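You operate a simulated robot arm through the tools that you are given. There is no shell and no other tool. Be economical: measure what you need, move in short steps, check, and stop when the job is done.

The job below is to be done with a simulated robot arm. You get a single attempt, and the scene is never put back.

JOB
Fold the pale blue shirt on the folding board and lay it on the grey mat.
Fine: Throw flap one over and back, then flap two. The shirt stays folded; both flaps end flat.

It is judged by the outcome, as a careful person would: the job done as asked, and still so three seconds after it is handed in. It fails if anything else is knocked over, pushed out of place, dropped, spilled or broken. Flat cloth is picked up by pressing the open fingertips on it (5 to 10 N) and closing them slowly along it; thin cloth reads only 2 to 8 mm in the jaws.

ROBOT AND FRAMES
A 7-joint arm with a two-finger parallel gripper, fixed in place. Base frame: the origin is at the foot of the arm, x ahead of it, y to its left, z up; the work surface is at about z = 956. Readings come in mm, degrees, newtons and seconds.
With the tool pointing down near the work surface it reaches from about 320 to 780 mm from the base axis. Its first joint turns from -166.0 to 166.0 degrees. Payload 3.91 kg.
The TCP is the grasp point between the finger pads, 30 mm short of the fingertips. In the tool frame z runs along the fingers and y along their closing line. The gripper opens to 110 mm. The fingers are 20 mm wide and 10 mm thick; the gripper's body (48 by 112 mm) begins 55 mm behind the TCP.
Orientation is told as [roll, pitch, yaw] about the base's x, y, z axes, in that order, counted from this pose: with the fingers straight down and closing along the base's y, the tool's x points along the base's -x, its y along +y and its z along -z.

CONTROLS
- The arm moves only by the tool drive_tool. Its argument "steps" is a list of rows, each a list of 7 numbers: the shift along the base's x, y, z in mm, then the turn, a rotation vector about the base's x, y, z in degrees, then the gripper command, from -1 (shut) to 1 (fully open), values between in proportion. In form: [[x, y, z, ax, ay, az, claw], ...]. A call has 1 to 12 rows; each row shifts and turns the commanded pose from where the row before left it. Rows are played at 5 a second. More than 50 mm and 8.6 degrees between two rows, or a gripper value outside its range, and nothing of the call is played. Where a pose cannot be reached the arm comes as near as it can. A force on the tool above 90 N (or 10 N above the force at the start of the call, whichever is more), or a blocked arm, ends the call early, and 0.2 s more pass. The fingers move at their own pace (about 153 mm/s each) and stop on an object; they squeeze with about 22 N. The grip force told is the motor's: it shows also when the fingers shut on nothing. Time passes only in rows, and 0.2 s behind the last, so rows that do not move let the fingers close. It gives the time, the measured TCP pose, the force on the tool (base axes), the opening and the grip force at its end, in the units of the frame above (readings bear some noise).
- Cameras (640 x 400 px; columns grow to the right, rows downward): "scene" is fixed at [48.6, -648.3, 1699.9]; the picture's right is [0.65, -0.76, 0.00], its down [-0.58, -0.50, -0.65] and it looks along [0.49, 0.42, -0.76] (base axes); focal length 320 px, centre (320, 200). "wrist" rides on the gripper at [77, 7, -114] in the tool frame; the picture's right is [-0.09, 1.00, 0.00], its down [-0.80, -0.07, -0.59] and it looks along [-0.59, -0.05, 0.80] (tool axes); focal length 270 px, centre (320, 200).
- snapshot(camera): a new picture of that camera. It takes no simulated time.
- raise_lower(by): slides the trunk up (or, below 0, down) by that many mm; the arm rides with it, the base frame stays. It gives what a move gives, with no picture.
- point_at(camera, pixels): for up to 12 pixels [column, row] of the newest picture of that camera ("zoom" is the newest enlarged one), the place [x, y, z] in the base frame of the surface seen there, good to about 3 mm. It takes no simulated time.
- inspect(camera, box): a new picture of the part [left, top, right, bottom] of that camera's present view, enlarged. It takes no simulated time.
- close_job(): hands the job in; it is judged then, once.

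Keep the steps short. Do not move on a guess: measure, check each grasp and each placing, and mend mistakes. In all there are 80 turns and 46 pictures (those below and enlarged ones count). Leave the gripper open and the arm clear of the work at the hand-in unless told otherwise, and finish with a single line.

The tools are called after "Call:" by a JSON object that holds its "method" and its "body". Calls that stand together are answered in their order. drive_tool: Moves the arm, as the interface text tells. Its arguments: {"type":"object","properties":{"steps":{"type":"array","items":{"type":"array","items":{"type":"number"}}}},"required":["steps"]} The other tools are called the same way: raise_lower (by) slides the trunk up or down; snapshot (camera) takes a picture; point_at (camera, pixels) gives the place of the surface under pixels of a picture; inspect (camera, box) takes an enlarged picture of a part of a camera's view; close_job () hands the job in.

At the start:

```text
t: 0.0
tcp_pos: [399.9, -93.6, 1250.1]
tcp_rot: [0.1, 0.0, -0.1]
ft_force: [-0.1, -0.1, 0.1]
finger_gap: 109.8
gripper_force: 0.1
trunk travel left (down, up): [-525.0, 85.0]
```

scene: 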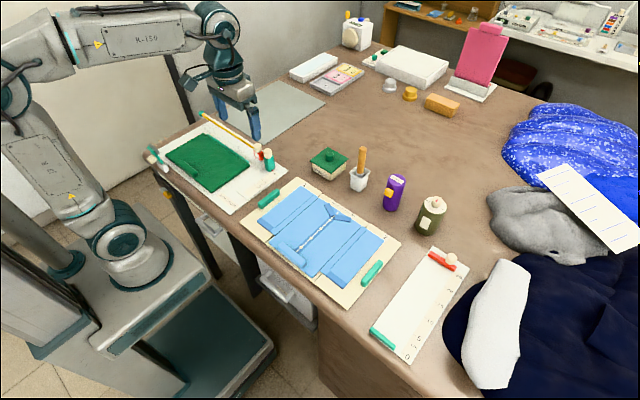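
wrist: 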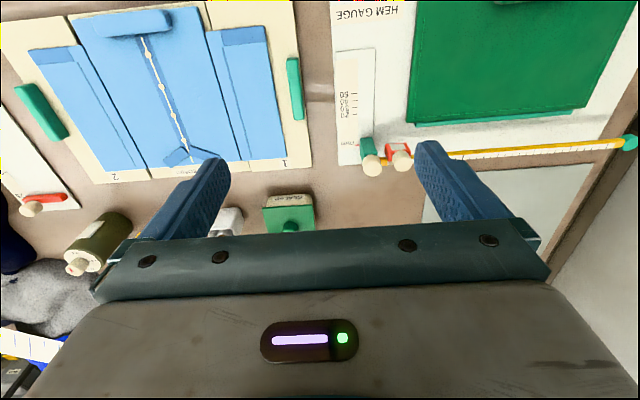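

I see the folding board with the blue shirt, and green tabs on flaps 1 and 2. First I'll enlarge the board and the mat.

Call:
{"method": "inspect", "body": {"camera": "scene", "box": [230, 165, 410, 310]}}

Call:
{"method": "inspect", "body": {"camera": "wrist", "box": [0, 0, 330, 200]}}

Call:
{"method": "point_at", "body": {"camera": "scene", "pixels": [[270, 198], [372, 273], [293, 181], [240, 225], [398, 243], [347, 303], [268, 85], [324, 103], [268, 142], [225, 100], [330, 165], [360, 182]]}}

```text
2.76 times, centred on (320, 238) of scene
```

zoom: 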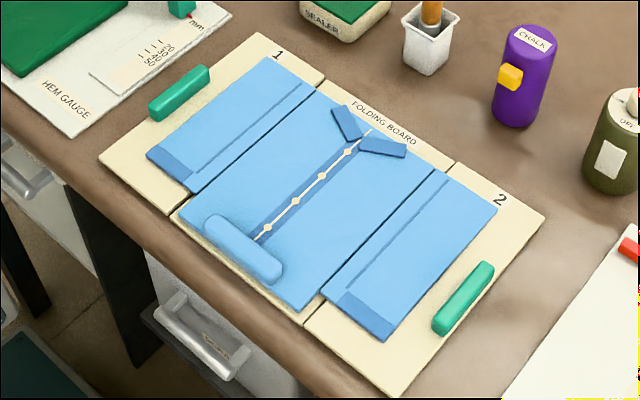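

```text
1.94 times, centred on (165, 100) of wrist
```

zoom: 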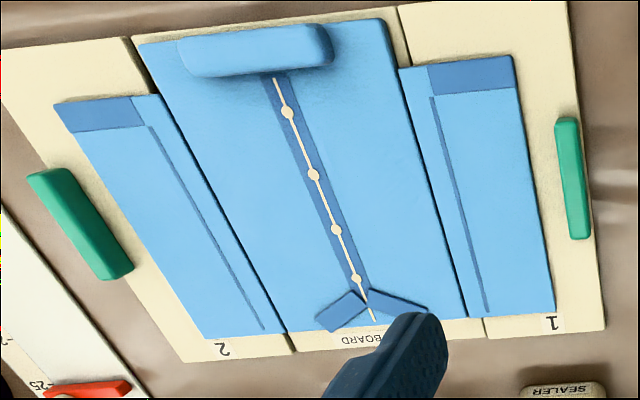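

```text
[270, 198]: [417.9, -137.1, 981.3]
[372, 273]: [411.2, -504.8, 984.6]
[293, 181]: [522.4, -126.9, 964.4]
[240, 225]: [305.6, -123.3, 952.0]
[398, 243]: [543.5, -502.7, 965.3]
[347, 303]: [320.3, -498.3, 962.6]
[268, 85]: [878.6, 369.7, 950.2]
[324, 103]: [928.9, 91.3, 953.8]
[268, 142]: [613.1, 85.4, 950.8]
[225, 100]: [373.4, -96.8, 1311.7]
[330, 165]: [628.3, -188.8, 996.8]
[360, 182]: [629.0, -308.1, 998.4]
```

I need the hinge lines, the handles' extents, the shirt's blue grip bar and the mat outline. I'll use the sharper zoom for these.

Call:
{"method": "inspect", "body": {"camera": "scene", "box": [230, 165, 410, 310]}}

Call:
{"method": "point_at", "body": {"camera": "zoom", "pixels": [[152, 105], [205, 70], [436, 325], [490, 265], [322, 82], [183, 203], [452, 166], [310, 315], [215, 222], [272, 275], [240, 240], [258, 250]]}}

Call:
{"method": "point_at", "body": {"camera": "zoom", "pixels": [[180, 95], [463, 298], [265, 60], [150, 155], [190, 190], [495, 210], [385, 335], [300, 200], [370, 130], [395, 150], [500, 330], [120, 150]]}}

Call:
{"method": "point_at", "body": {"camera": "scene", "pixels": [[300, 83], [310, 92], [322, 100], [296, 122], [262, 134], [285, 82], [250, 100], [275, 110], [240, 127], [302, 107], [200, 113], [215, 118]]}}

```text
2.76 times, centred on (320, 238) of scene
```

zoom: 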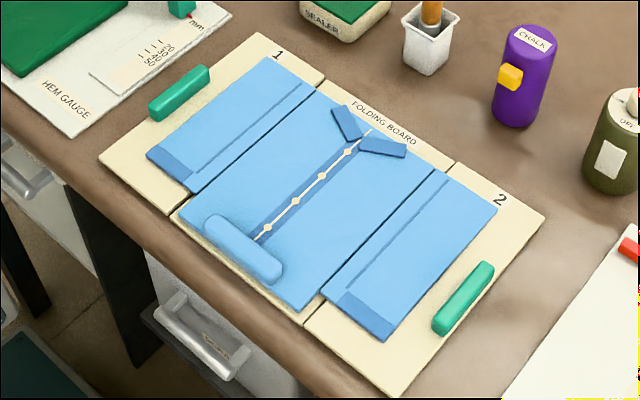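

```text
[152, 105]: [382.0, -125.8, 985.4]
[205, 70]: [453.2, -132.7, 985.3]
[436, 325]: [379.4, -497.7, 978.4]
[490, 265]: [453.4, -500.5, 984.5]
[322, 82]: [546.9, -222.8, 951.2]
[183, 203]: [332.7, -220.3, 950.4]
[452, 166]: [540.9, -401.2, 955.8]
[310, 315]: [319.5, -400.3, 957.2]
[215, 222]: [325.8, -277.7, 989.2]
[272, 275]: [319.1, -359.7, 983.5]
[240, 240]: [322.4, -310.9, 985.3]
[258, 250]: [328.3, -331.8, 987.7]
```

```text
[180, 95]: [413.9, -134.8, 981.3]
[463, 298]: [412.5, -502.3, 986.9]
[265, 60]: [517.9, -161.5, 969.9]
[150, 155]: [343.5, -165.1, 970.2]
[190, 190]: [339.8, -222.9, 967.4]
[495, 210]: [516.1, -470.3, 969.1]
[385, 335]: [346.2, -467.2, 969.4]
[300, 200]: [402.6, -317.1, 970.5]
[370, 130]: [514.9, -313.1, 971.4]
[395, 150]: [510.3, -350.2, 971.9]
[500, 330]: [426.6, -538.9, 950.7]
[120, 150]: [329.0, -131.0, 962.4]
```

```text
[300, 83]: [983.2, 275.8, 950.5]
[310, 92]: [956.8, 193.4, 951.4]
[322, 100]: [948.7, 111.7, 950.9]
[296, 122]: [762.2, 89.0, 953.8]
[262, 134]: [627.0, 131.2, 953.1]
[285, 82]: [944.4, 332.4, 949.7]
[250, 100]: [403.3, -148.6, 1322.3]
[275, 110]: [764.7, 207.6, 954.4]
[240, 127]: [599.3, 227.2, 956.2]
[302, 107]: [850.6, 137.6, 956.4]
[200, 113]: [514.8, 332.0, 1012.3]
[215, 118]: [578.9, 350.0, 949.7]
```

The scene reads as follows:

- **Handles:** they run along x from about 379 to 455. Flap 1's is at y≈-131 and flap 2's at y≈-502, with tops at about 985.
- **Hinges:** y≈-221 and y≈-401.

I'll turn the gripper by -90° so it closes along x and can pinch handle 1 by its ends, where it can pivot. I'll move above it at the same time.

Call:
{"method": "drive_tool", "body": {"steps": [[1.4, -3.1, -8, 0, 0, -7.5, 1], [1.4, -3.1, -8, 0, 0, -7.5, 1], [1.4, -3.1, -8, 0, 0, -7.5, 1], [1.4, -3.1, -8, 0, 0, -7.5, 1], [1.4, -3.1, -8, 0, 0, -7.5, 1], [1.4, -3.1, -8, 0, 0, -7.5, 1], [1.4, -3.1, -8, 0, 0, -7.5, 1], [1.4, -3.1, -8, 0, 0, -7.5, 1], [1.4, -3.1, -8, 0, 0, -7.5, 1], [1.4, -3.1, -8, 0, 0, -7.5, 1], [1.4, -3.1, -8, 0, 0, -7.5, 1], [1.4, -3.1, -8, 0, 0, -7.5, 1]]}}

Call:
{"method": "snapshot", "body": {"camera": "wrist"}}

```text
t: 2.6
tcp_pos: [417.3, -132.6, 1154.5]
tcp_rot: [0.0, 0.1, -90.2]
ft_force: [-0.2, -0.7, 0.6]
finger_gap: 110.1
gripper_force: 0.0
trunk travel left (down, up): [-525.0, 85.0]
```

```text
40 pictures are left
```

wrist: 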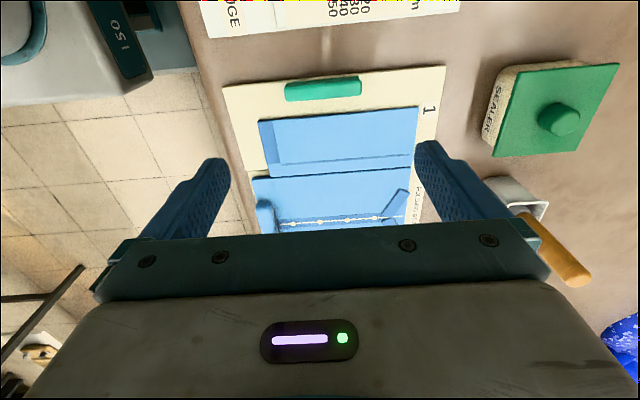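

Yaw is done. Next I'll measure handle 1 more accurately from here.

Call:
{"method": "point_at", "body": {"camera": "wrist", "pixels": [[287, 91], [359, 86], [323, 88], [323, 97], [323, 82], [323, 76], [240, 88], [440, 72], [265, 124], [415, 108], [340, 108]]}}

Call:
{"method": "inspect", "body": {"camera": "wrist", "box": [210, 50, 450, 200]}}

```text
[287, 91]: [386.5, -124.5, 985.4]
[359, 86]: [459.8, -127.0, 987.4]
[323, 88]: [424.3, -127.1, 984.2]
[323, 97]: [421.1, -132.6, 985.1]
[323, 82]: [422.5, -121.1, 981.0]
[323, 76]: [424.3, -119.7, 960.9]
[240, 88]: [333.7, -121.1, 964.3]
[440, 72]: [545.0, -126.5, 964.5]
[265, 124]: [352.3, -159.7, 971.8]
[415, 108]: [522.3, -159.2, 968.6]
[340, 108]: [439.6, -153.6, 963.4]
```

```text
2.67 times, centred on (330, 125) of wrist
```

zoom: 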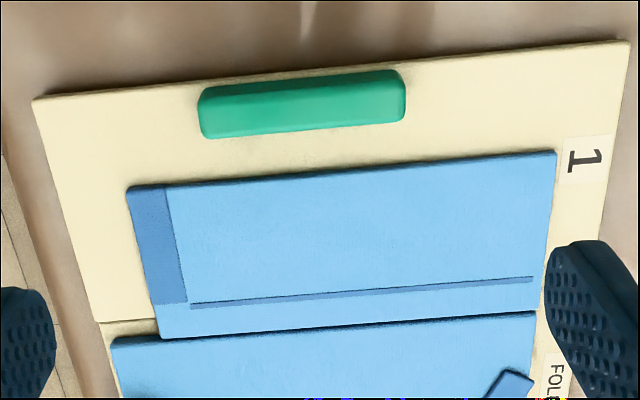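

Handle 1 is centred at about (420, -130), spanning z 963–986. I'll lower to TCP z≈998 with the fingers straddling its ends.

Call:
{"method": "drive_tool", "body": {"steps": [[1.5, 1.2, -30, 0, 0, 0, 1], [1.5, 1.2, -30, 0, 0, 0, 1], [0, 0, -30, 0, 0, 0, 1], [0, 0, -30, 0, 0, 0, 1], [0, 0, -20, 0, 0, 0, 1], [0, 0, -10, 0, 0, 0, 1], [0, 0, -5, 0, 0, 0, 1], [0, 0, -1, 0, 0, 0, 1]]}}

Call:
{"method": "inspect", "body": {"camera": "wrist", "box": [120, 50, 520, 300]}}

```text
t: 4.4
tcp_pos: [420.1, -128.5, 999.1]
tcp_rot: [0.0, 0.1, -90.1]
ft_force: [-0.1, 0.2, -0.4]
finger_gap: 110.0
gripper_force: 0.1
trunk travel left (down, up): [-525.0, 85.0]
```

```text
1.60 times, centred on (320, 175) of wrist
```

zoom: 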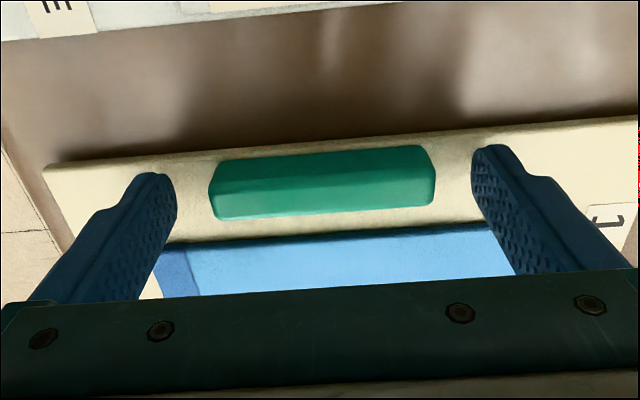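

The fingers straddle the handle and are centred on it. I'll lower 2 mm and close on it.

Call:
{"method": "drive_tool", "body": {"steps": [[0, -1, -2.5, 0, 0, 0, 1], [0, 0, 0, 0, 0, 0, 0.5], [0, 0, 0, 0, 0, 0, 0.2], [0, 0, 0, 0, 0, 0, -0.2], [0, 0, 0, 0, 0, 0, -1], [0, 0, 0, 0, 0, 0, -1]]}}

```text
t: 5.8
tcp_pos: [419.9, -130.4, 996.8]
tcp_rot: [0.0, 0.0, -90.0]
ft_force: [3.7, 0.5, 0.7]
finger_gap: 79.5
gripper_force: 45.1
trunk travel left (down, up): [-525.0, 85.0]
```

Grip is firm: 79.5 mm gap, the handle's length. I'll start along the hinge arc with the tool vertical and check partway.

Call:
{"method": "drive_tool", "body": {"steps": [[0, -1.6, 7.8, 0, 0, 0, -1], [0, -2.6, 7.8, 0, 0, 0, -1], [0, -3.2, 7.5, 0, 0, 0, -1], [0, -3.6, 7.1, 0, 0, 0, -1], [0, -4.3, 6.9, 0, 0, 0, -1], [0, -4.9, 6.3, 0, 0, 0, -1], [0, -5.5, 6, 0, 0, 0, -1], [0, -5.9, 5.4, 0, 0, 0, -1]]}}

Call:
{"method": "snapshot", "body": {"camera": "scene"}}

```text
t: 7.6
tcp_pos: [420.5, -157.9, 1050.9]
tcp_rot: [-0.1, -0.2, -89.8]
ft_force: [3.4, 19.6, 0.6]
finger_gap: 79.8
gripper_force: 44.7
trunk travel left (down, up): [-525.0, 85.0]
```

```text
37 pictures are left
```

scene: 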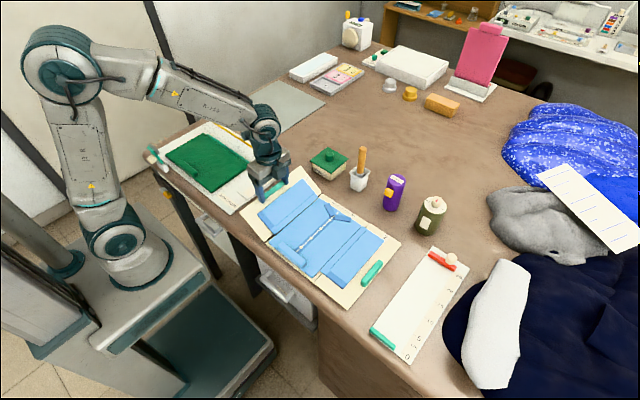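

The flap is rising with the grip. The reading shows about 20 N sideways, which fits a hinge slightly higher (z≈963). I'll correct the arc and roll the tool along with the flap.

Call:
{"method": "drive_tool", "body": {"steps": [[0, -4.0, 5.2, 3, 0, 0, -1], [0, -4.8, 4.2, 3, 0, 0, -1], [0, -7.9, 4.1, 3, 0, 0, -1], [0, -8.3, 3.5, 3, 0, 0, -1], [0, -8.6, 2.8, 3, 0, 0, -1], [0, -8.8, 2.1, 3, 0, 0, -1], [0, -9, 1.3, 3, 0, 0, -1], [0, -9, 0.6, 3, 0, 0, -1]]}}

Call:
{"method": "inspect", "body": {"camera": "scene", "box": [200, 100, 420, 320]}}

```text
t: 9.4
tcp_pos: [421.7, -219.3, 1075.9]
tcp_rot: [0.0, 24.0, -90.0]
ft_force: [5.2, 14.3, 9.3]
finger_gap: 79.6
gripper_force: 45.3
trunk travel left (down, up): [-525.0, 85.0]
```

```text
1.82 times, centred on (310, 210) of scene
```

zoom: 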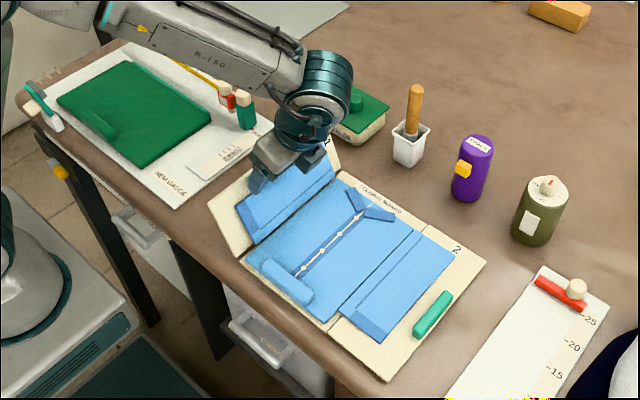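

The flap is now near vertical and the grip is holding. I'll continue over the top.

Call:
{"method": "drive_tool", "body": {"steps": [[0, -9, -0.2, 3, 0, 0, -1], [0, -9.1, -0.9, 3, 0, 0, -1], [0, -9, -1.6, 3, 0, 0, -1], [0, -8.8, -2.5, 3, 0, 0, -1], [0, -8.6, -3.1, 3, 0, 0, -1], [0, -8.4, -3.9, 3, 0, 0, -1], [0, -8, -4.5, 3, 0, 0, -1], [0, -7.5, -5.2, 3, 0, 0, -1], [0, -7, -5.8, 3, 0, 0, -1], [0, -6.7, -6.4, 3, 0, 0, -1]]}}

Call:
{"method": "inspect", "body": {"camera": "scene", "box": [200, 100, 420, 320]}}

```text
t: 11.6
tcp_pos: [419.9, -299.3, 1046.1]
tcp_rot: [0.8, 54.0, -89.2]
ft_force: [16.3, 8.5, 57.7]
finger_gap: 79.8
gripper_force: 44.9
trunk travel left (down, up): [-525.0, 85.0]
```

```text
1.82 times, centred on (310, 210) of scene
```

zoom: 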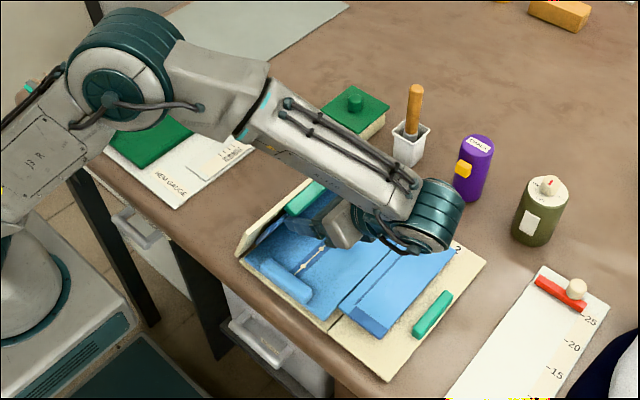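

The tool reads about 58 N upward, so I'll stop and look from the wrist camera.

Call:
{"method": "snapshot", "body": {"camera": "wrist"}}

Call:
{"method": "inspect", "body": {"camera": "scene", "box": [270, 170, 370, 270]}}

```text
34 pictures are left
```

wrist: 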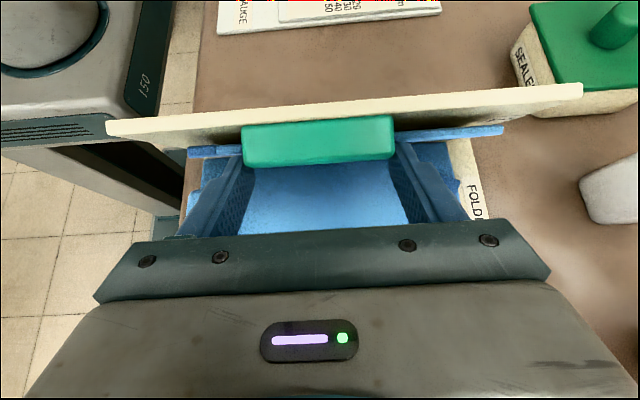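

```text
4.00 times, centred on (320, 220) of scene
```

zoom: 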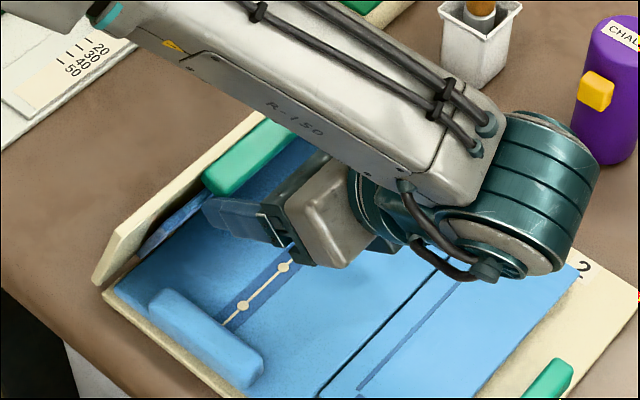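

Call:
{"method": "point_at", "body": {"camera": "wrist", "pixels": [[320, 128], [320, 160], [345, 103], [345, 115], [120, 125], [575, 92], [235, 165], [405, 150], [320, 200], [480, 130], [250, 185]]}}

```text
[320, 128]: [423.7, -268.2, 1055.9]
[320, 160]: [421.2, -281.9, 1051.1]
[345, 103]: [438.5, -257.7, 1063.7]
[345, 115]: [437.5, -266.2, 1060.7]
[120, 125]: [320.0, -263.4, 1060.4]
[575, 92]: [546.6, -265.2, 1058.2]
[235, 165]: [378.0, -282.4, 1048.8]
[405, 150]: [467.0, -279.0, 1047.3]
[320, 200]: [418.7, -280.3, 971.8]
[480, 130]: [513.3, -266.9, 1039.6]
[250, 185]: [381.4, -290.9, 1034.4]
```

The handle is held only by the fingertips, with the flap at about 115°, already past vertical. I'll relieve the strain, open and back out along the fingers so it can fall over on its own.

Call:
{"method": "drive_tool", "body": {"steps": [[0, 2, 4, 0, 0, 0, -1], [0, 1, 3, 0, 0, 0, -1]]}}

```text
t: 12.2
tcp_pos: [419.7, -297.5, 1046.6]
tcp_rot: [-0.1, 53.9, -90.2]
ft_force: [10.6, 12.3, 12.0]
finger_gap: 79.2
gripper_force: 45.1
trunk travel left (down, up): [-525.0, 85.0]
```

Call:
{"method": "drive_tool", "body": {"steps": [[0, -12, 9, 0, 0, 0, 0.7], [0, -35, 26, 0, 0, 0, 0.7], [0, -35, 26, 0, 0, 0, 0.7], [0, 0, 10, 0, 0, 0, 0.7], [0, 0, 0, 0, 0, 0, 0.7]]}}

Call:
{"method": "snapshot", "body": {"camera": "wrist"}}

Call:
{"method": "inspect", "body": {"camera": "scene", "box": [230, 150, 410, 310]}}

```text
t: 13.4
tcp_pos: [420.1, -383.1, 1118.3]
tcp_rot: [-0.2, 54.0, -90.2]
ft_force: [0.5, 0.0, -0.6]
finger_gap: 93.4
gripper_force: 0.0
trunk travel left (down, up): [-525.0, 85.0]
```

```text
32 pictures are left
```

wrist: 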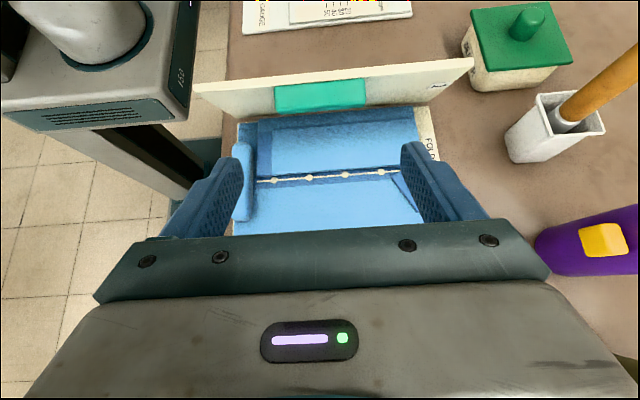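

```text
2.50 times, centred on (320, 230) of scene
```

zoom: 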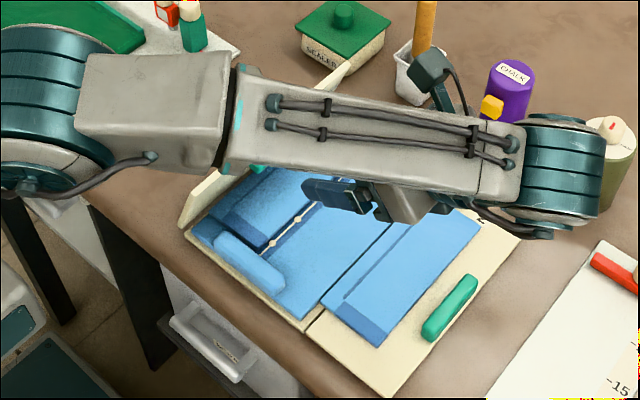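

The sleeve appears folded onto the shirt and flap 1 stands just past vertical, probably at its hinge stop. I'll measure both.

Call:
{"method": "point_at", "body": {"camera": "wrist", "pixels": [[320, 80], [320, 74], [320, 100], [205, 90], [470, 65], [340, 125], [340, 150], [340, 168], [340, 180], [245, 150], [415, 150], [330, 112]]}}

```text
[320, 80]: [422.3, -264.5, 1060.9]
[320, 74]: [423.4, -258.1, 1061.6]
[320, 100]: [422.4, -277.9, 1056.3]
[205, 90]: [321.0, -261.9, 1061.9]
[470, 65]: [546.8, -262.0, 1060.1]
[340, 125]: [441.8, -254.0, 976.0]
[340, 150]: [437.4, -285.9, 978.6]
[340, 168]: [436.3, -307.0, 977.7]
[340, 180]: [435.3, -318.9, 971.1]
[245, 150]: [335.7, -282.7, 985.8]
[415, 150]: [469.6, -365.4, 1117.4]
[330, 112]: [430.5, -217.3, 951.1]
```

The sleeve lies flat on the shirt at z≈977 out to y≈-310, so fold one is made. Now I'll re-grip the handle the way I left it and bring flap 1 back gently.

Call:
{"method": "drive_tool", "body": {"steps": [[0, 0, -10, 0, 0, 0, 0.8], [0, 25, -18, 0, 0, 0, 0.8], [0, 25, -18, 0, 0, 0, 0.8], [0, 20, -14, 0, 0, 0, 0.8], [0, 15, -11.5, 0, 0, 0, 0.8], [0, 0, 0, 0, 0, 0, 0.4], [0, 0, 0, 0, 0, 0, 0], [0, 0, 0, 0, 0, 0, -1], [0, 0, 0, 0, 0, 0, -1]]}}

Call:
{"method": "snapshot", "body": {"camera": "wrist"}}

```text
t: 15.4
tcp_pos: [420.3, -296.5, 1046.2]
tcp_rot: [0.0, 54.0, -90.0]
ft_force: [1.7, 2.8, 2.5]
finger_gap: 79.4
gripper_force: 45.3
trunk travel left (down, up): [-525.0, 85.0]
```

```text
30 pictures are left
```

wrist: 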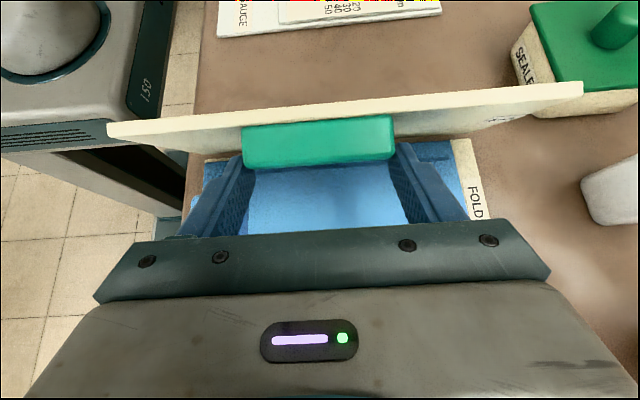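

The grip only catches the handle's edge; the handle sits about 10 mm towards the finger's upper side. I'll shift 6 mm that way and re-close before swinging back.

Call:
{"method": "drive_tool", "body": {"steps": [[0, 0, 0, 0, 0, 0, 0.7], [0, 0, 0, 0, 0, 0, 0.7], [0, 3.5, 5, 0, 0, 0, 0.7], [0, 0, 0, 0, 0, 0, 0.3], [0, 0, 0, 0, 0, 0, -1], [0, 0, 0, 0, 0, 0, -1]]}}

```text
t: 16.8
tcp_pos: [419.5, -294.9, 1051.7]
tcp_rot: [0.0, 54.0, -90.2]
ft_force: [2.3, -1.0, -3.5]
finger_gap: 79.6
gripper_force: 45.3
trunk travel left (down, up): [-525.0, 85.0]
```

Call:
{"method": "drive_tool", "body": {"steps": [[0, 7.5, 4.9, -2.35, 0, 0, -1], [0, 7.6, 4.4, -2.35, 0, 0, -1], [0, 8.1, 3.6, -2.35, 0, 0, -1], [0, 8.3, 3.0, -2.35, 0, 0, -1], [0, 8.6, 2.2, -2.35, 0, 0, -1], [0, 8.7, 1.6, -2.35, 0, 0, -1], [0, 8.7, 0.8, -2.35, 0, 0, -1], [0, 8.7, 0.1, -2.35, 0, 0, -1], [0, 8.6, -0.6, -2.35, 0, 0, -1], [0, 8.5, -1.3, -2.35, 0, 0, -1], [0, 8.4, -2.1, -2.35, 0, 0, -1], [0, 8.2, -2.7, -2.35, 0, 0, -1]]}}

Call:
{"method": "inspect", "body": {"camera": "scene", "box": [200, 100, 420, 320]}}

```text
t: 19.4
tcp_pos: [419.6, -195.3, 1064.7]
tcp_rot: [0.0, 25.8, -90.0]
ft_force: [4.7, -11.7, 5.9]
finger_gap: 79.5
gripper_force: 45.0
trunk travel left (down, up): [-525.0, 85.0]
```

```text
1.82 times, centred on (310, 210) of scene
```

zoom: 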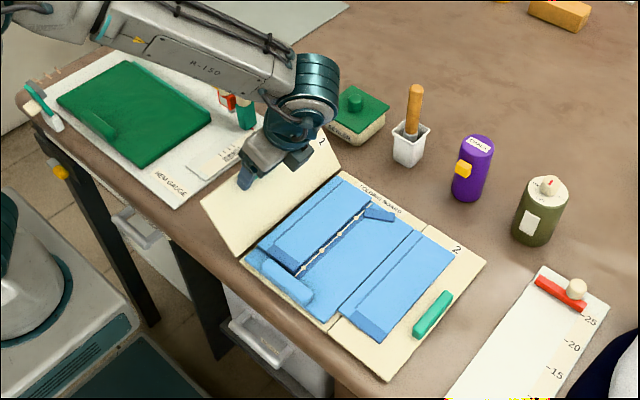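

The flap is following back cleanly and the sleeve stays folded. I'll finish lowering it.

Call:
{"method": "drive_tool", "body": {"steps": [[0, 7.8, -3.4, -2.35, 0, 0, -1], [0, 7.4, -4.0, -2.35, 0, 0, -1], [0, 7, -4.6, -2.35, 0, 0, -1], [0, 6.5, -5.1, -2.35, 0, 0, -1], [0, 6.1, -5.6, -2.35, 0, 0, -1], [0, 5.6, -6.2, -2.35, 0, 0, -1], [0, 5, -6.5, -2.35, 0, 0, -1], [0, 4.3, -6.8, -2.35, 0, 0, -1], [0, 3.8, -7.2, -2.35, 0, 0, -1], [0, 3.1, -7.4, -2.35, 0, 0, -1], [0, 2, -5, -2, 0, 0, -1]]}}

Call:
{"method": "snapshot", "body": {"camera": "wrist"}}

```text
t: 21.8
tcp_pos: [420.4, -135.7, 1004.1]
tcp_rot: [0.0, 0.2, -89.9]
ft_force: [8.3, 2.9, 14.6]
finger_gap: 79.6
gripper_force: 44.9
trunk travel left (down, up): [-525.0, 85.0]
```

```text
28 pictures are left
```

wrist: 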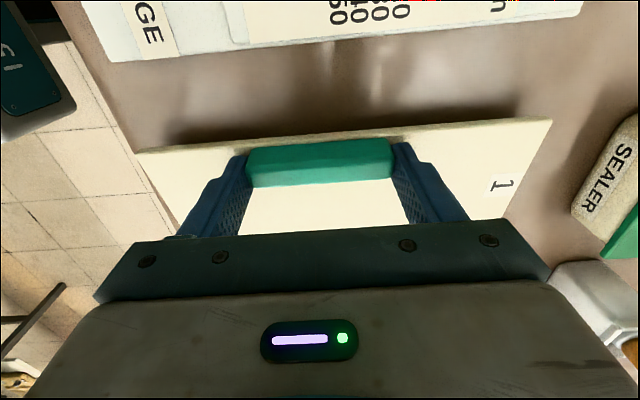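

Flap 1 is down, with light contact felt. I'll release, rise, and move over towards flap 2's handle.

Call:
{"method": "drive_tool", "body": {"steps": [[0, 0, -1, 0, 0, 0, -1], [0, 0, 0, 0, 0, 0, 0.6], [0, 0, 0, 0, 0, 0, 1], [0, 0, 30, 0, 0, 0, 1], [0, 0, 50, 0, 0, 0, 1], [0, 0, 50, 0, 0, 0, 1], [0, -40, 20, 0, 0, 0, 1], [0, -45, 0, 0, 0, 0, 1], [0, -45, 0, 0, 0, 0, 1], [0, -45, 0, 0, 0, 0, 1], [0, -45, 0, 0, 0, 0, 1], [0, -45, 0, 0, 0, 0, 1]]}}

Call:
{"method": "snapshot", "body": {"camera": "wrist"}}

```text
t: 24.4
tcp_pos: [419.9, -402.3, 1152.5]
tcp_rot: [-0.1, 0.4, -90.0]
ft_force: [0.0, -0.3, -0.4]
finger_gap: 110.0
gripper_force: 0.1
trunk travel left (down, up): [-525.0, 85.0]
```

```text
27 pictures are left
```

wrist: 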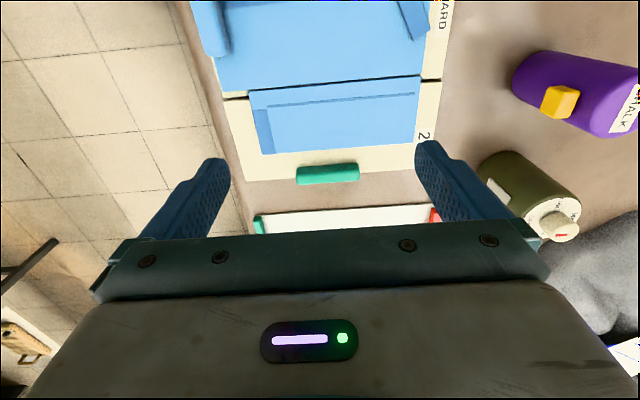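

Call:
{"method": "point_at", "body": {"camera": "wrist", "pixels": [[299, 171], [357, 168], [328, 169], [328, 177], [328, 183], [235, 98], [430, 79], [340, 176], [240, 181], [435, 145], [330, 86]]}}

Call:
{"method": "inspect", "body": {"camera": "scene", "box": [230, 150, 410, 310]}}

```text
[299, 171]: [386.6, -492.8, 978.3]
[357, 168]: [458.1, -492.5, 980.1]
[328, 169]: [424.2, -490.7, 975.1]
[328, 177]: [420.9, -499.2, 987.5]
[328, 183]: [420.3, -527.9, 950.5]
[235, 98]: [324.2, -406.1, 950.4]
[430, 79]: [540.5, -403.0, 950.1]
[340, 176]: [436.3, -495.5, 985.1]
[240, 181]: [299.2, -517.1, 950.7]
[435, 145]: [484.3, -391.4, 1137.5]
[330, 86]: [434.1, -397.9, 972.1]
```

```text
2.50 times, centred on (320, 230) of scene
```

zoom: 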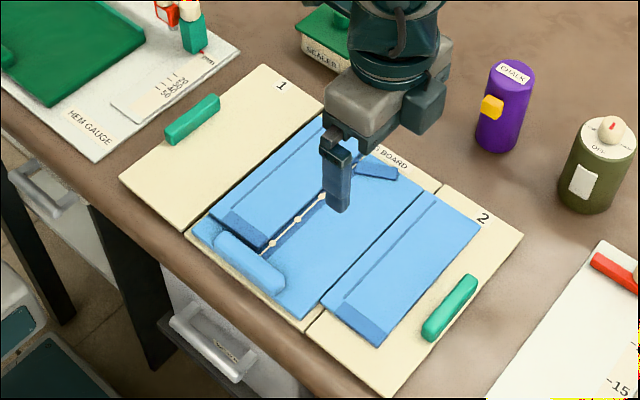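

Flap 1 is flat with the fold kept. Handle 2 is centred at about (421, -495), so I'll go over it and down.

Call:
{"method": "drive_tool", "body": {"steps": [[0, -46, 0, 0, 0, 0, 1], [0.5, -47, -10, 0, 0, 0, 1], [0, 0, -40, 0, 0, 0, 1], [0, 0, -40, 0, 0, 0, 1], [0, 0, -35, 0, 0, 0, 1], [0, 0, -20, 0, 0, 0, 1], [0, 0, -8, 0, 0, 0, 1], [0, 0, -2, 0, 0, 0, 1]]}}

Call:
{"method": "inspect", "body": {"camera": "wrist", "box": [120, 50, 520, 300]}}

```text
t: 26.2
tcp_pos: [418.4, -494.1, 998.0]
tcp_rot: [-0.1, 0.3, -90.0]
ft_force: [0.9, -0.5, -0.3]
finger_gap: 109.9
gripper_force: 0.2
trunk travel left (down, up): [-525.0, 85.0]
```

```text
1.60 times, centred on (320, 175) of wrist
```

zoom: 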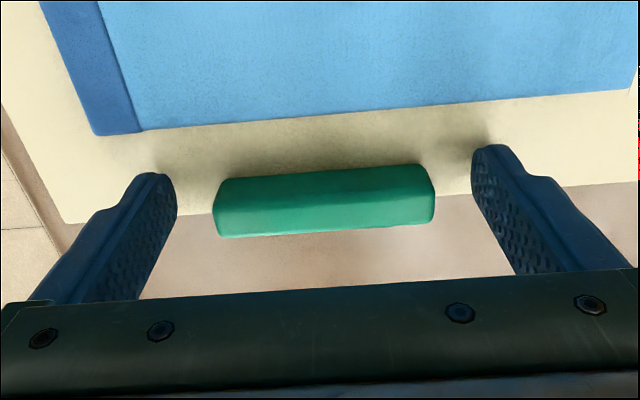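

The handle sits about 4 mm further towards -y than the fingers. I'll shift by that and close.

Call:
{"method": "drive_tool", "body": {"steps": [[1.5, -4, -1.5, 0, 0, 0, 1], [0, 0, 0, 0, 0, 0, 0.5], [0, 0, 0, 0, 0, 0, 0.2], [0, 0, 0, 0, 0, 0, -0.2], [0, 0, 0, 0, 0, 0, -1], [0, 0, 0, 0, 0, 0, -1]]}}

Call:
{"method": "inspect", "body": {"camera": "wrist", "box": [120, 50, 520, 300]}}

```text
t: 27.6
tcp_pos: [420.3, -497.3, 995.3]
tcp_rot: [-0.1, 0.4, -90.1]
ft_force: [-8.3, 3.3, -5.6]
finger_gap: 79.5
gripper_force: 44.7
trunk travel left (down, up): [-525.0, 85.0]
```

```text
1.60 times, centred on (320, 175) of wrist
```

zoom: 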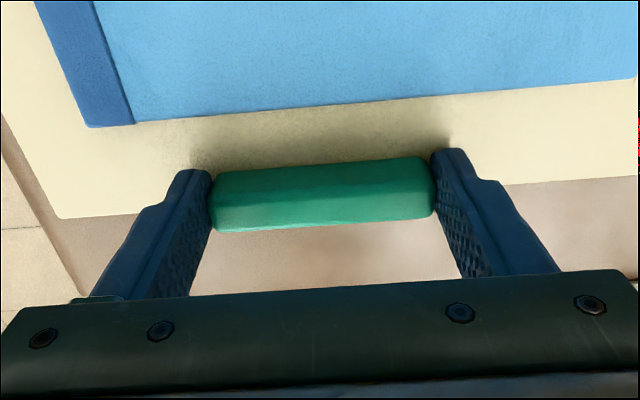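

Grip is good at 79.5 mm. I'll swing flap 2 up along the mirrored arc.

Call:
{"method": "drive_tool", "body": {"steps": [[0, 1.3, 8.5, 0, 0, 0, -1], [0, 2.2, 8.2, 0, 0, 0, -1], [0, 2.7, 7.8, 0, 0, 0, -1], [0, 3.5, 7.4, 0, 0, 0, -1], [0, 4.8, 7.2, -2, 0, 0, -1], [0, 5.4, 6.7, -2, 0, 0, -1], [0, 6, 6.4, -2, 0, 0, -1], [0, 6.5, 5.8, -2, 0, 0, -1], [0, 7.1, 5.2, -2, 0, 0, -1], [0, 7.4, 4.6, -2, 0, 0, -1], [0, 7.8, 4, -2, 0, 0, -1], [0, 8.1, 3.5, -2, 0, 0, -1]]}}

Call:
{"method": "inspect", "body": {"camera": "scene", "box": [200, 100, 420, 320]}}

```text
t: 30.2
tcp_pos: [420.4, -437.0, 1071.7]
tcp_rot: [0.2, -15.7, -90.1]
ft_force: [-14.8, -10.0, -1.3]
finger_gap: 79.7
gripper_force: 44.9
trunk travel left (down, up): [-525.0, 85.0]
```

```text
1.82 times, centred on (310, 210) of scene
```

zoom: 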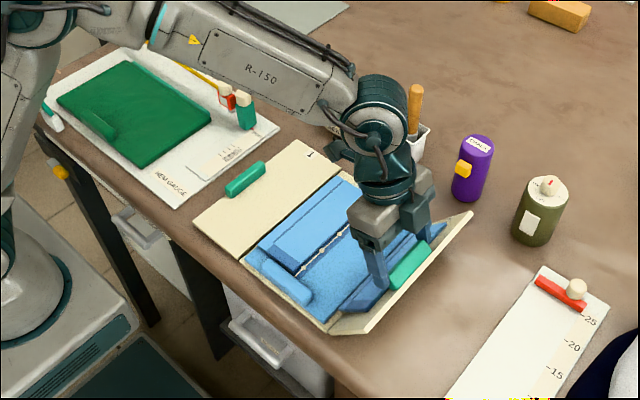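

Tracking well. I'll continue over the top to about 110°.

Call:
{"method": "drive_tool", "body": {"steps": [[0, 8.4, 2.6, -2, 0, 0, -1], [0, 8.7, 2, -2, 0, 0, -1], [0, 8.8, 1.2, -2, 0, 0, -1], [0, 8.8, 0.6, -2, 0, 0, -1], [0, 8.9, -0.4, -2, 0, 0, -1], [0, 9, -0.9, -2, 0, 0, -1], [0, 8.8, -1.7, -2, 0, 0, -1], [0, 8.6, -2.4, -2, 0, 0, -1], [0, 7.7, -2.8, -2, 0, 0, -1], [0, 7.3, -3.5, -2, 0, 0, -1]]}}

Call:
{"method": "inspect", "body": {"camera": "scene", "box": [200, 100, 420, 320]}}

Call:
{"method": "snapshot", "body": {"camera": "wrist"}}

```text
t: 32.4
tcp_pos: [419.4, -350.1, 1067.2]
tcp_rot: [0.2, -35.7, -90.1]
ft_force: [-11.3, -6.7, 13.7]
finger_gap: 79.8
gripper_force: 45.0
trunk travel left (down, up): [-525.0, 85.0]
```

```text
1.82 times, centred on (310, 210) of scene
```

zoom: 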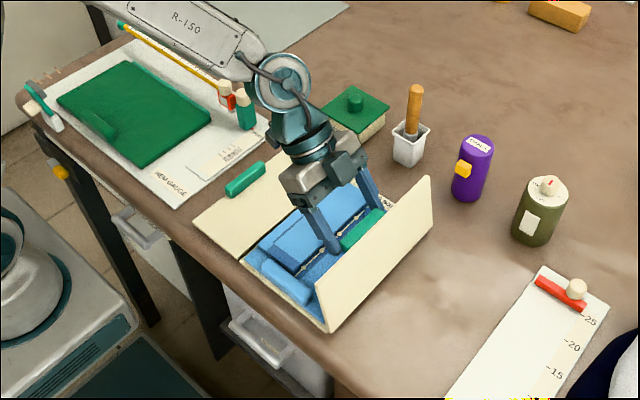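

```text
21 pictures are left
```

wrist: 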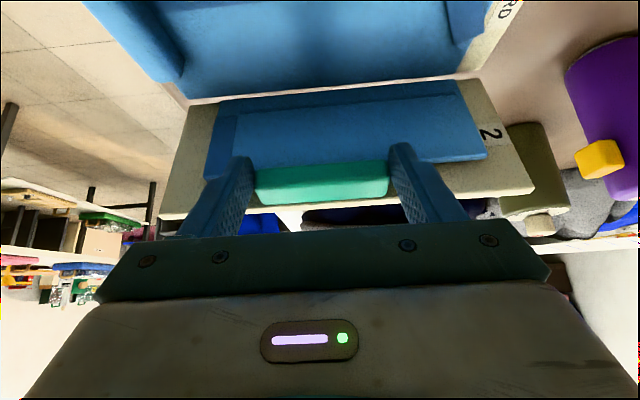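

The sleeve is still on the flap, at about 107–110°. I'll ease a little further to the hinge stop.

Call:
{"method": "drive_tool", "body": {"steps": [[0, 3.9, -2.1, -1, 0, 0, -1], [0, 3.9, -2.3, -1, 0, 0, -1], [0, 3.8, -2.5, -1, 0, 0, -1], [0, 0, 0, 0, 0, 0, -1]]}}

Call:
{"method": "snapshot", "body": {"camera": "wrist"}}

```text
t: 33.4
tcp_pos: [419.7, -338.2, 1059.6]
tcp_rot: [0.1, -38.8, -90.1]
ft_force: [-10.8, -5.2, 13.7]
finger_gap: 79.8
gripper_force: 44.2
trunk travel left (down, up): [-525.0, 85.0]
```

```text
20 pictures are left
```

wrist: 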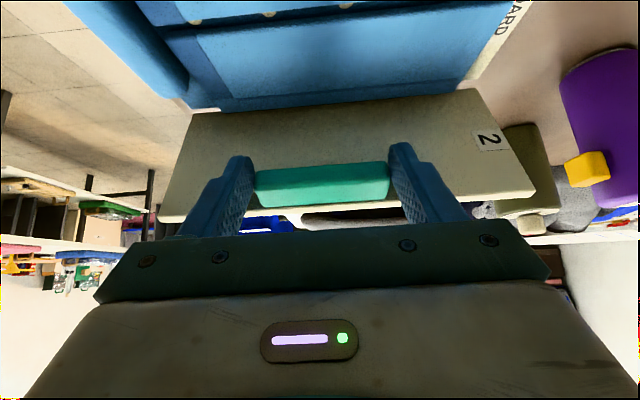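

The second sleeve has dropped onto the shirt and the flap is bare. I'll swing flap 2 back along the same arc.

Call:
{"method": "drive_tool", "body": {"steps": [[0, -5.7, 3.4, 1.5, 0, 0, -1], [0, -5.9, 3.5, 1.5, 0, 0, -1], [0, -7.3, 3.5, 2, 0, 0, -1], [0, -7.7, 2.8, 2, 0, 0, -1], [0, -8.6, 2.4, 2, 0, 0, -1], [0, -8.8, 1.7, 2, 0, 0, -1], [0, -9, 0.9, 2, 0, 0, -1], [0, -8.9, 0.4, 2, 0, 0, -1], [0, -8.8, -0.6, 2, 0, 0, -1], [0, -8.8, -1.2, 2, 0, 0, -1], [0, -8.7, -2, 2, 0, 0, -1], [0, -8.4, -2.6, 2, 0, 0, -1]]}}

Call:
{"method": "drive_tool", "body": {"steps": [[0, -8.1, -3.5, 2, 0, 0, -1], [0, -7.8, -4, 2, 0, 0, -1], [0, -7.4, -4.6, 2, 0, 0, -1], [0, -7.1, -5.2, 2, 0, 0, -1], [0, -6.5, -5.8, 2, 0, 0, -1], [0, -6, -6.4, 2, 0, 0, -1], [0, -5.4, -6.7, 2, 0, 0, -1], [0, -4.8, -7.2, 2, 0, 0, -1], [0, -3.5, -7.4, 0, 0, 0, -1], [0, -2.7, -7.8, 0, 0, 0, -1], [0, -2.2, -8.2, 0, 0, 0, -1], [0, -1, -5.5, 0, 0, 0, -1]]}}

Call:
{"method": "inspect", "body": {"camera": "scene", "box": [200, 100, 420, 320]}}

```text
t: 36.0
tcp_pos: [419.1, -434.0, 1073.3]
tcp_rot: [0.0, -15.7, -90.1]
ft_force: [-12.6, 12.1, 0.5]
finger_gap: 79.7
gripper_force: 45.3
trunk travel left (down, up): [-525.0, 85.0]
```

```text
t: 38.6
tcp_pos: [419.0, -497.7, 1000.2]
tcp_rot: [0.1, 0.1, -90.1]
ft_force: [-4.4, -3.9, 13.9]
finger_gap: 79.7
gripper_force: 44.8
trunk travel left (down, up): [-525.0, 85.0]
```

```text
1.82 times, centred on (310, 210) of scene
```

zoom: 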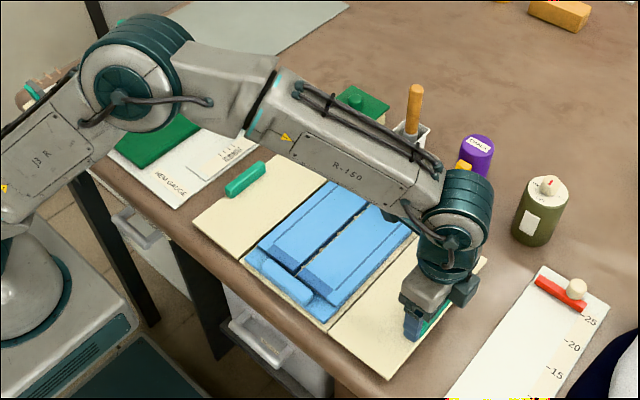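

Flap 2 is down and both sleeves are folded. I'll release, rise, and view the shirt's hem bar from above.

Call:
{"method": "drive_tool", "body": {"steps": [[0, 0, -1, 0, 0, 0, -1], [0, 0, 0, 0, 0, 0, 0.6], [0, 0, 0, 0, 0, 0, 1], [0, 0, 30, 0, 0, 0, 1], [0, 0, 50, 0, 0, 0, 1], [0, 0, 50, 0, 0, 0, 1], [-20, 45, 20, 0, 0, 0, 1], [-20, 45, 0, 0, 0, 0, 1], [-20, 45, 0, 0, 0, 0, 1], [-20, 14, 0, 0, 0, 0, 1]]}}

Call:
{"method": "snapshot", "body": {"camera": "wrist"}}

Call:
{"method": "inspect", "body": {"camera": "scene", "box": [230, 165, 410, 310]}}

```text
refused: row 7 steps farther than a row can; nothing moved
```

```text
18 pictures are left
```

wrist: 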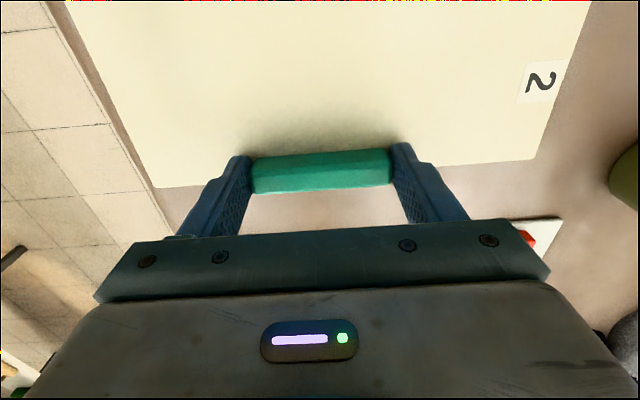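

```text
2.76 times, centred on (320, 238) of scene
```

zoom: 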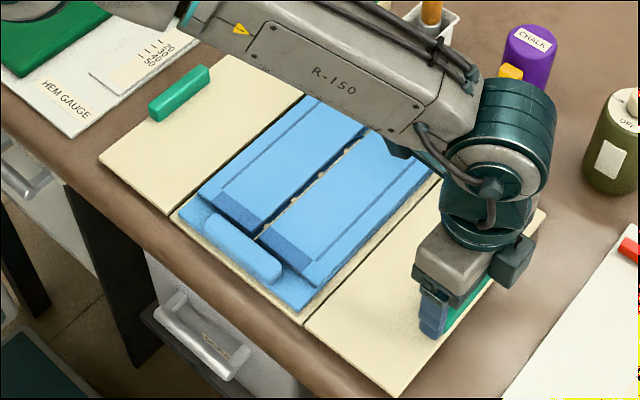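

That row was too long, so nothing moved. I'll repeat with shorter rows.

Call:
{"method": "drive_tool", "body": {"steps": [[0, 0, -1, 0, 0, 0, -1], [0, 0, 0, 0, 0, 0, 0.6], [0, 0, 0, 0, 0, 0, 1], [0, 0, 30, 0, 0, 0, 1], [0, 0, 45, 0, 0, 0, 1], [0, 0, 45, 0, 0, 0, 1], [-15, 40, 10, 0, 0, 0, 1], [-15, 40, 10, 0, 0, 0, 1], [-20, 42, 0, 0, 0, 0, 1], [-20, 42, 0, 0, 0, 0, 1], [-14, 15, 0, 0, 0, 0, 1]]}}

Call:
{"method": "snapshot", "body": {"camera": "wrist"}}

```text
t: 41.0
tcp_pos: [338.1, -317.2, 1139.0]
tcp_rot: [0.0, 0.2, -90.0]
ft_force: [-0.1, 0.1, -0.9]
finger_gap: 110.1
gripper_force: 0.0
trunk travel left (down, up): [-525.0, 85.0]
```

```text
16 pictures are left
```

wrist: 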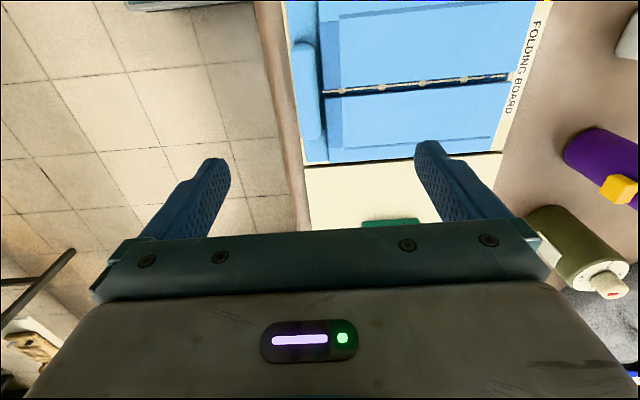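

Call:
{"method": "inspect", "body": {"camera": "wrist", "box": [260, 0, 420, 190]}}

Call:
{"method": "point_at", "body": {"camera": "wrist", "pixels": [[299, 80], [306, 80], [312, 80], [317, 80], [322, 80], [310, 46], [312, 136], [306, 110], [318, 155], [338, 85], [400, 120], [328, 150]]}}

```text
2.11 times, centred on (340, 95) of wrist
```

zoom: 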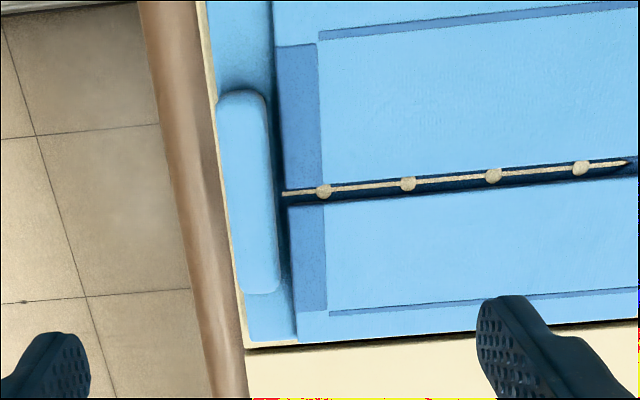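

```text
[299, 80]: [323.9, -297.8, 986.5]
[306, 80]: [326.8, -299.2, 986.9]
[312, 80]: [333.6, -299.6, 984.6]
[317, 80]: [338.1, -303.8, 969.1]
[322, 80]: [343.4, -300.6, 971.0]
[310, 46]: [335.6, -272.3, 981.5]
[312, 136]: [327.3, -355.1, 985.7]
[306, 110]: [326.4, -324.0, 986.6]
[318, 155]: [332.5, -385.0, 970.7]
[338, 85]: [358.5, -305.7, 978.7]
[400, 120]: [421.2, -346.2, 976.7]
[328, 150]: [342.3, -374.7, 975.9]
```

The hem bar spans x 318–337 and y -272 to -356, with its top at 987, and a sleeve begins only about 6 mm ahead of it. Pinching it by its ends keeps the fingers off the sleeves, so I'll turn back to yaw 0 above it.

Call:
{"method": "drive_tool", "body": {"steps": [[-1, 0.3, 0, 0, 0, 7.5, 1], [-1, 0.3, 0, 0, 0, 7.5, 1], [-1, 0.3, 0, 0, 0, 7.5, 1], [-1, 0.3, 0, 0, 0, 7.5, 1], [-1, 0.3, 0, 0, 0, 7.5, 1], [-1, 0.3, 0, 0, 0, 7.5, 1], [-1, 0.3, 0, 0, 0, 7.5, 1], [-1, 0.3, 0, 0, 0, 7.5, 1], [-1, 0.3, 0, 0, 0, 7.5, 1], [-1, 0.3, 0, 0, 0, 7.5, 1], [-1, 0.3, 0, 0, 0, 7.5, 1], [0, 0, 0, 0, 0, 7.5, 1]]}}

Call:
{"method": "snapshot", "body": {"camera": "wrist"}}

Call:
{"method": "snapshot", "body": {"camera": "scene"}}

```text
t: 43.6
tcp_pos: [327.3, -314.6, 1138.7]
tcp_rot: [0.0, 0.3, 0.1]
ft_force: [-0.5, 0.3, 1.1]
finger_gap: 109.8
gripper_force: 0.0
trunk travel left (down, up): [-525.0, 85.0]
```

```text
14 pictures are left
```

wrist: 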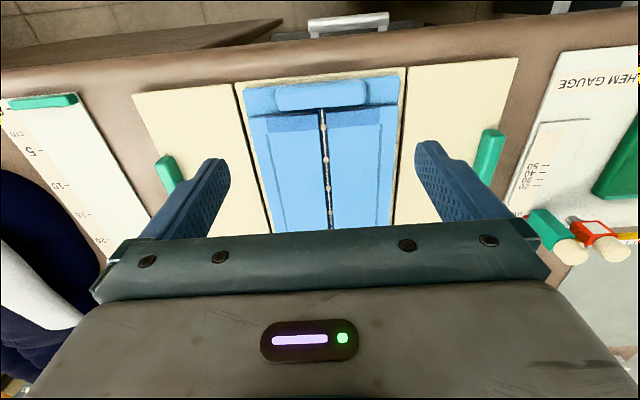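

```text
13 pictures are left
```

scene: 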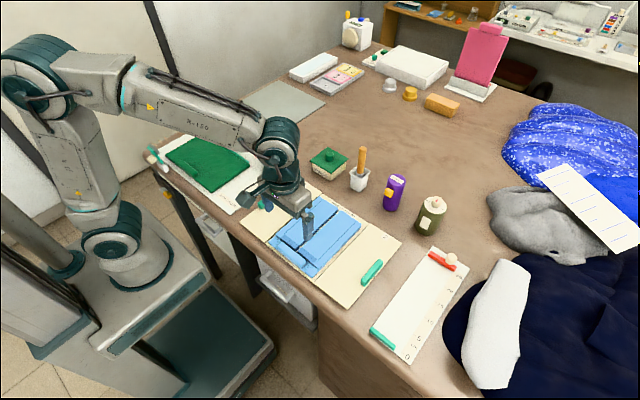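

Call:
{"method": "point_at", "body": {"camera": "wrist", "pixels": [[277, 97], [366, 92], [320, 95], [320, 104], [320, 84], [256, 95], [395, 90], [320, 120], [262, 150], [390, 150]]}}

Call:
{"method": "inspect", "body": {"camera": "scene", "box": [220, 60, 350, 150]}}

```text
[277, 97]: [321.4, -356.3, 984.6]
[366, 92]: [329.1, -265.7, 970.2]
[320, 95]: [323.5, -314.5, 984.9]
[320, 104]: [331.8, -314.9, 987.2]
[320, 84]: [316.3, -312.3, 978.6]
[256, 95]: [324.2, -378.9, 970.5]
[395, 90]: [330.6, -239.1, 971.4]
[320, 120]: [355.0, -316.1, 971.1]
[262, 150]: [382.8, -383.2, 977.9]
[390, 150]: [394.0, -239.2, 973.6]
```

```text
4.44 times, centred on (285, 105) of scene
```

zoom: 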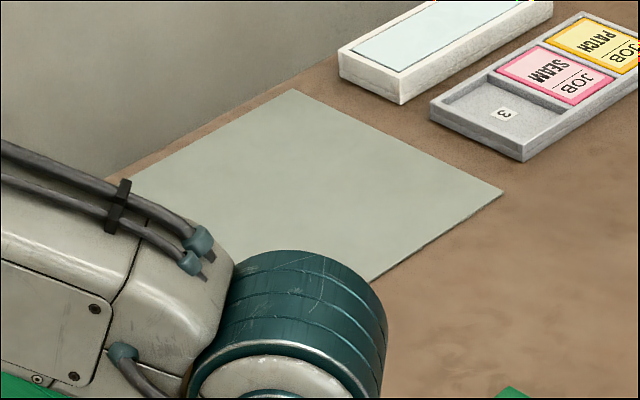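

Call:
{"method": "point_at", "body": {"camera": "zoom", "pixels": [[292, 92], [498, 190], [400, 140], [140, 173], [390, 258], [290, 180], [480, 60]]}}

```text
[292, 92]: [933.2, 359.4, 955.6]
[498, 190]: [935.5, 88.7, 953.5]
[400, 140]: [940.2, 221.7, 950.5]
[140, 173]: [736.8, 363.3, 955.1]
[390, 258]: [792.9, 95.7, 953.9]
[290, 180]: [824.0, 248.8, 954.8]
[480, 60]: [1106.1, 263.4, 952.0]
```

The mat spans x 605–935 and y 87–363, so its centre is about (770, 225). I'll lower over the bar until the tips are just above the shirt.

Call:
{"method": "drive_tool", "body": {"steps": [[0, 0, -40, 0, 0, 0, 1], [0, 0, -40, 0, 0, 0, 1], [0, 0, -30, 0, 0, 0, 1], [0, 0, -17, 0, 0, 0, 1], [0, 0, -7, 0, 0, 0, 1], [0, 0, -2, 0, 0, 0, 1]]}}

Call:
{"method": "inspect", "body": {"camera": "wrist", "box": [120, 50, 520, 300]}}

```text
t: 45.0
tcp_pos: [326.1, -315.3, 1002.1]
tcp_rot: [0.0, 0.2, 0.0]
ft_force: [0.4, 0.1, 0.5]
finger_gap: 110.1
gripper_force: 0.0
trunk travel left (down, up): [-525.0, 85.0]
```

```text
1.60 times, centred on (320, 175) of wrist
```

zoom: 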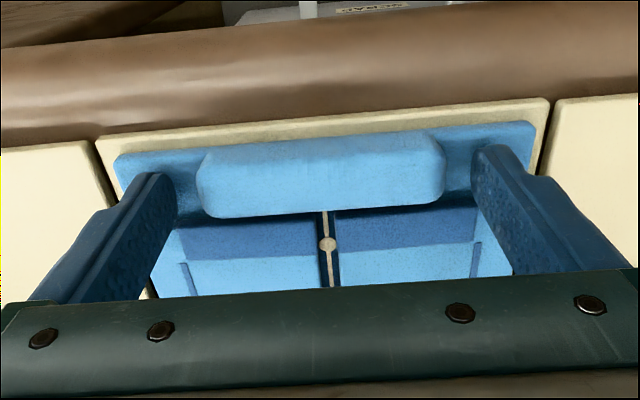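

The bar lies between the fingers. I'll close slowly on its ends.

Call:
{"method": "drive_tool", "body": {"steps": [[0, 0, -1, 0, 0, 0, 0.9], [0, 0, 0, 0, 0, 0, 0.7], [0, 0, 0, 0, 0, 0, 0.5], [0, 0, 0, 0, 0, 0, 0.2], [0, 0, 0, 0, 0, 0, -0.3], [0, 0, 0, 0, 0, 0, -1], [0, 0, 0, 0, 0, 0, -1]]}}

Call:
{"method": "inspect", "body": {"camera": "wrist", "box": [120, 50, 520, 300]}}

```text
t: 46.6
tcp_pos: [326.0, -315.3, 1000.8]
tcp_rot: [0.0, 0.3, 0.1]
ft_force: [0.4, 0.8, -0.2]
finger_gap: 89.5
gripper_force: 22.3
trunk travel left (down, up): [-525.0, 85.0]
```

```text
1.60 times, centred on (320, 175) of wrist
```

zoom: 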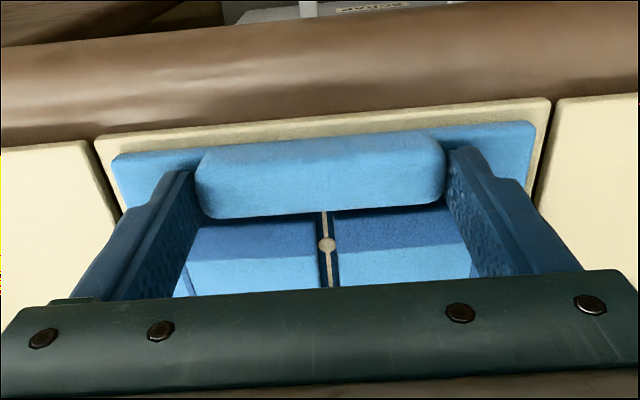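

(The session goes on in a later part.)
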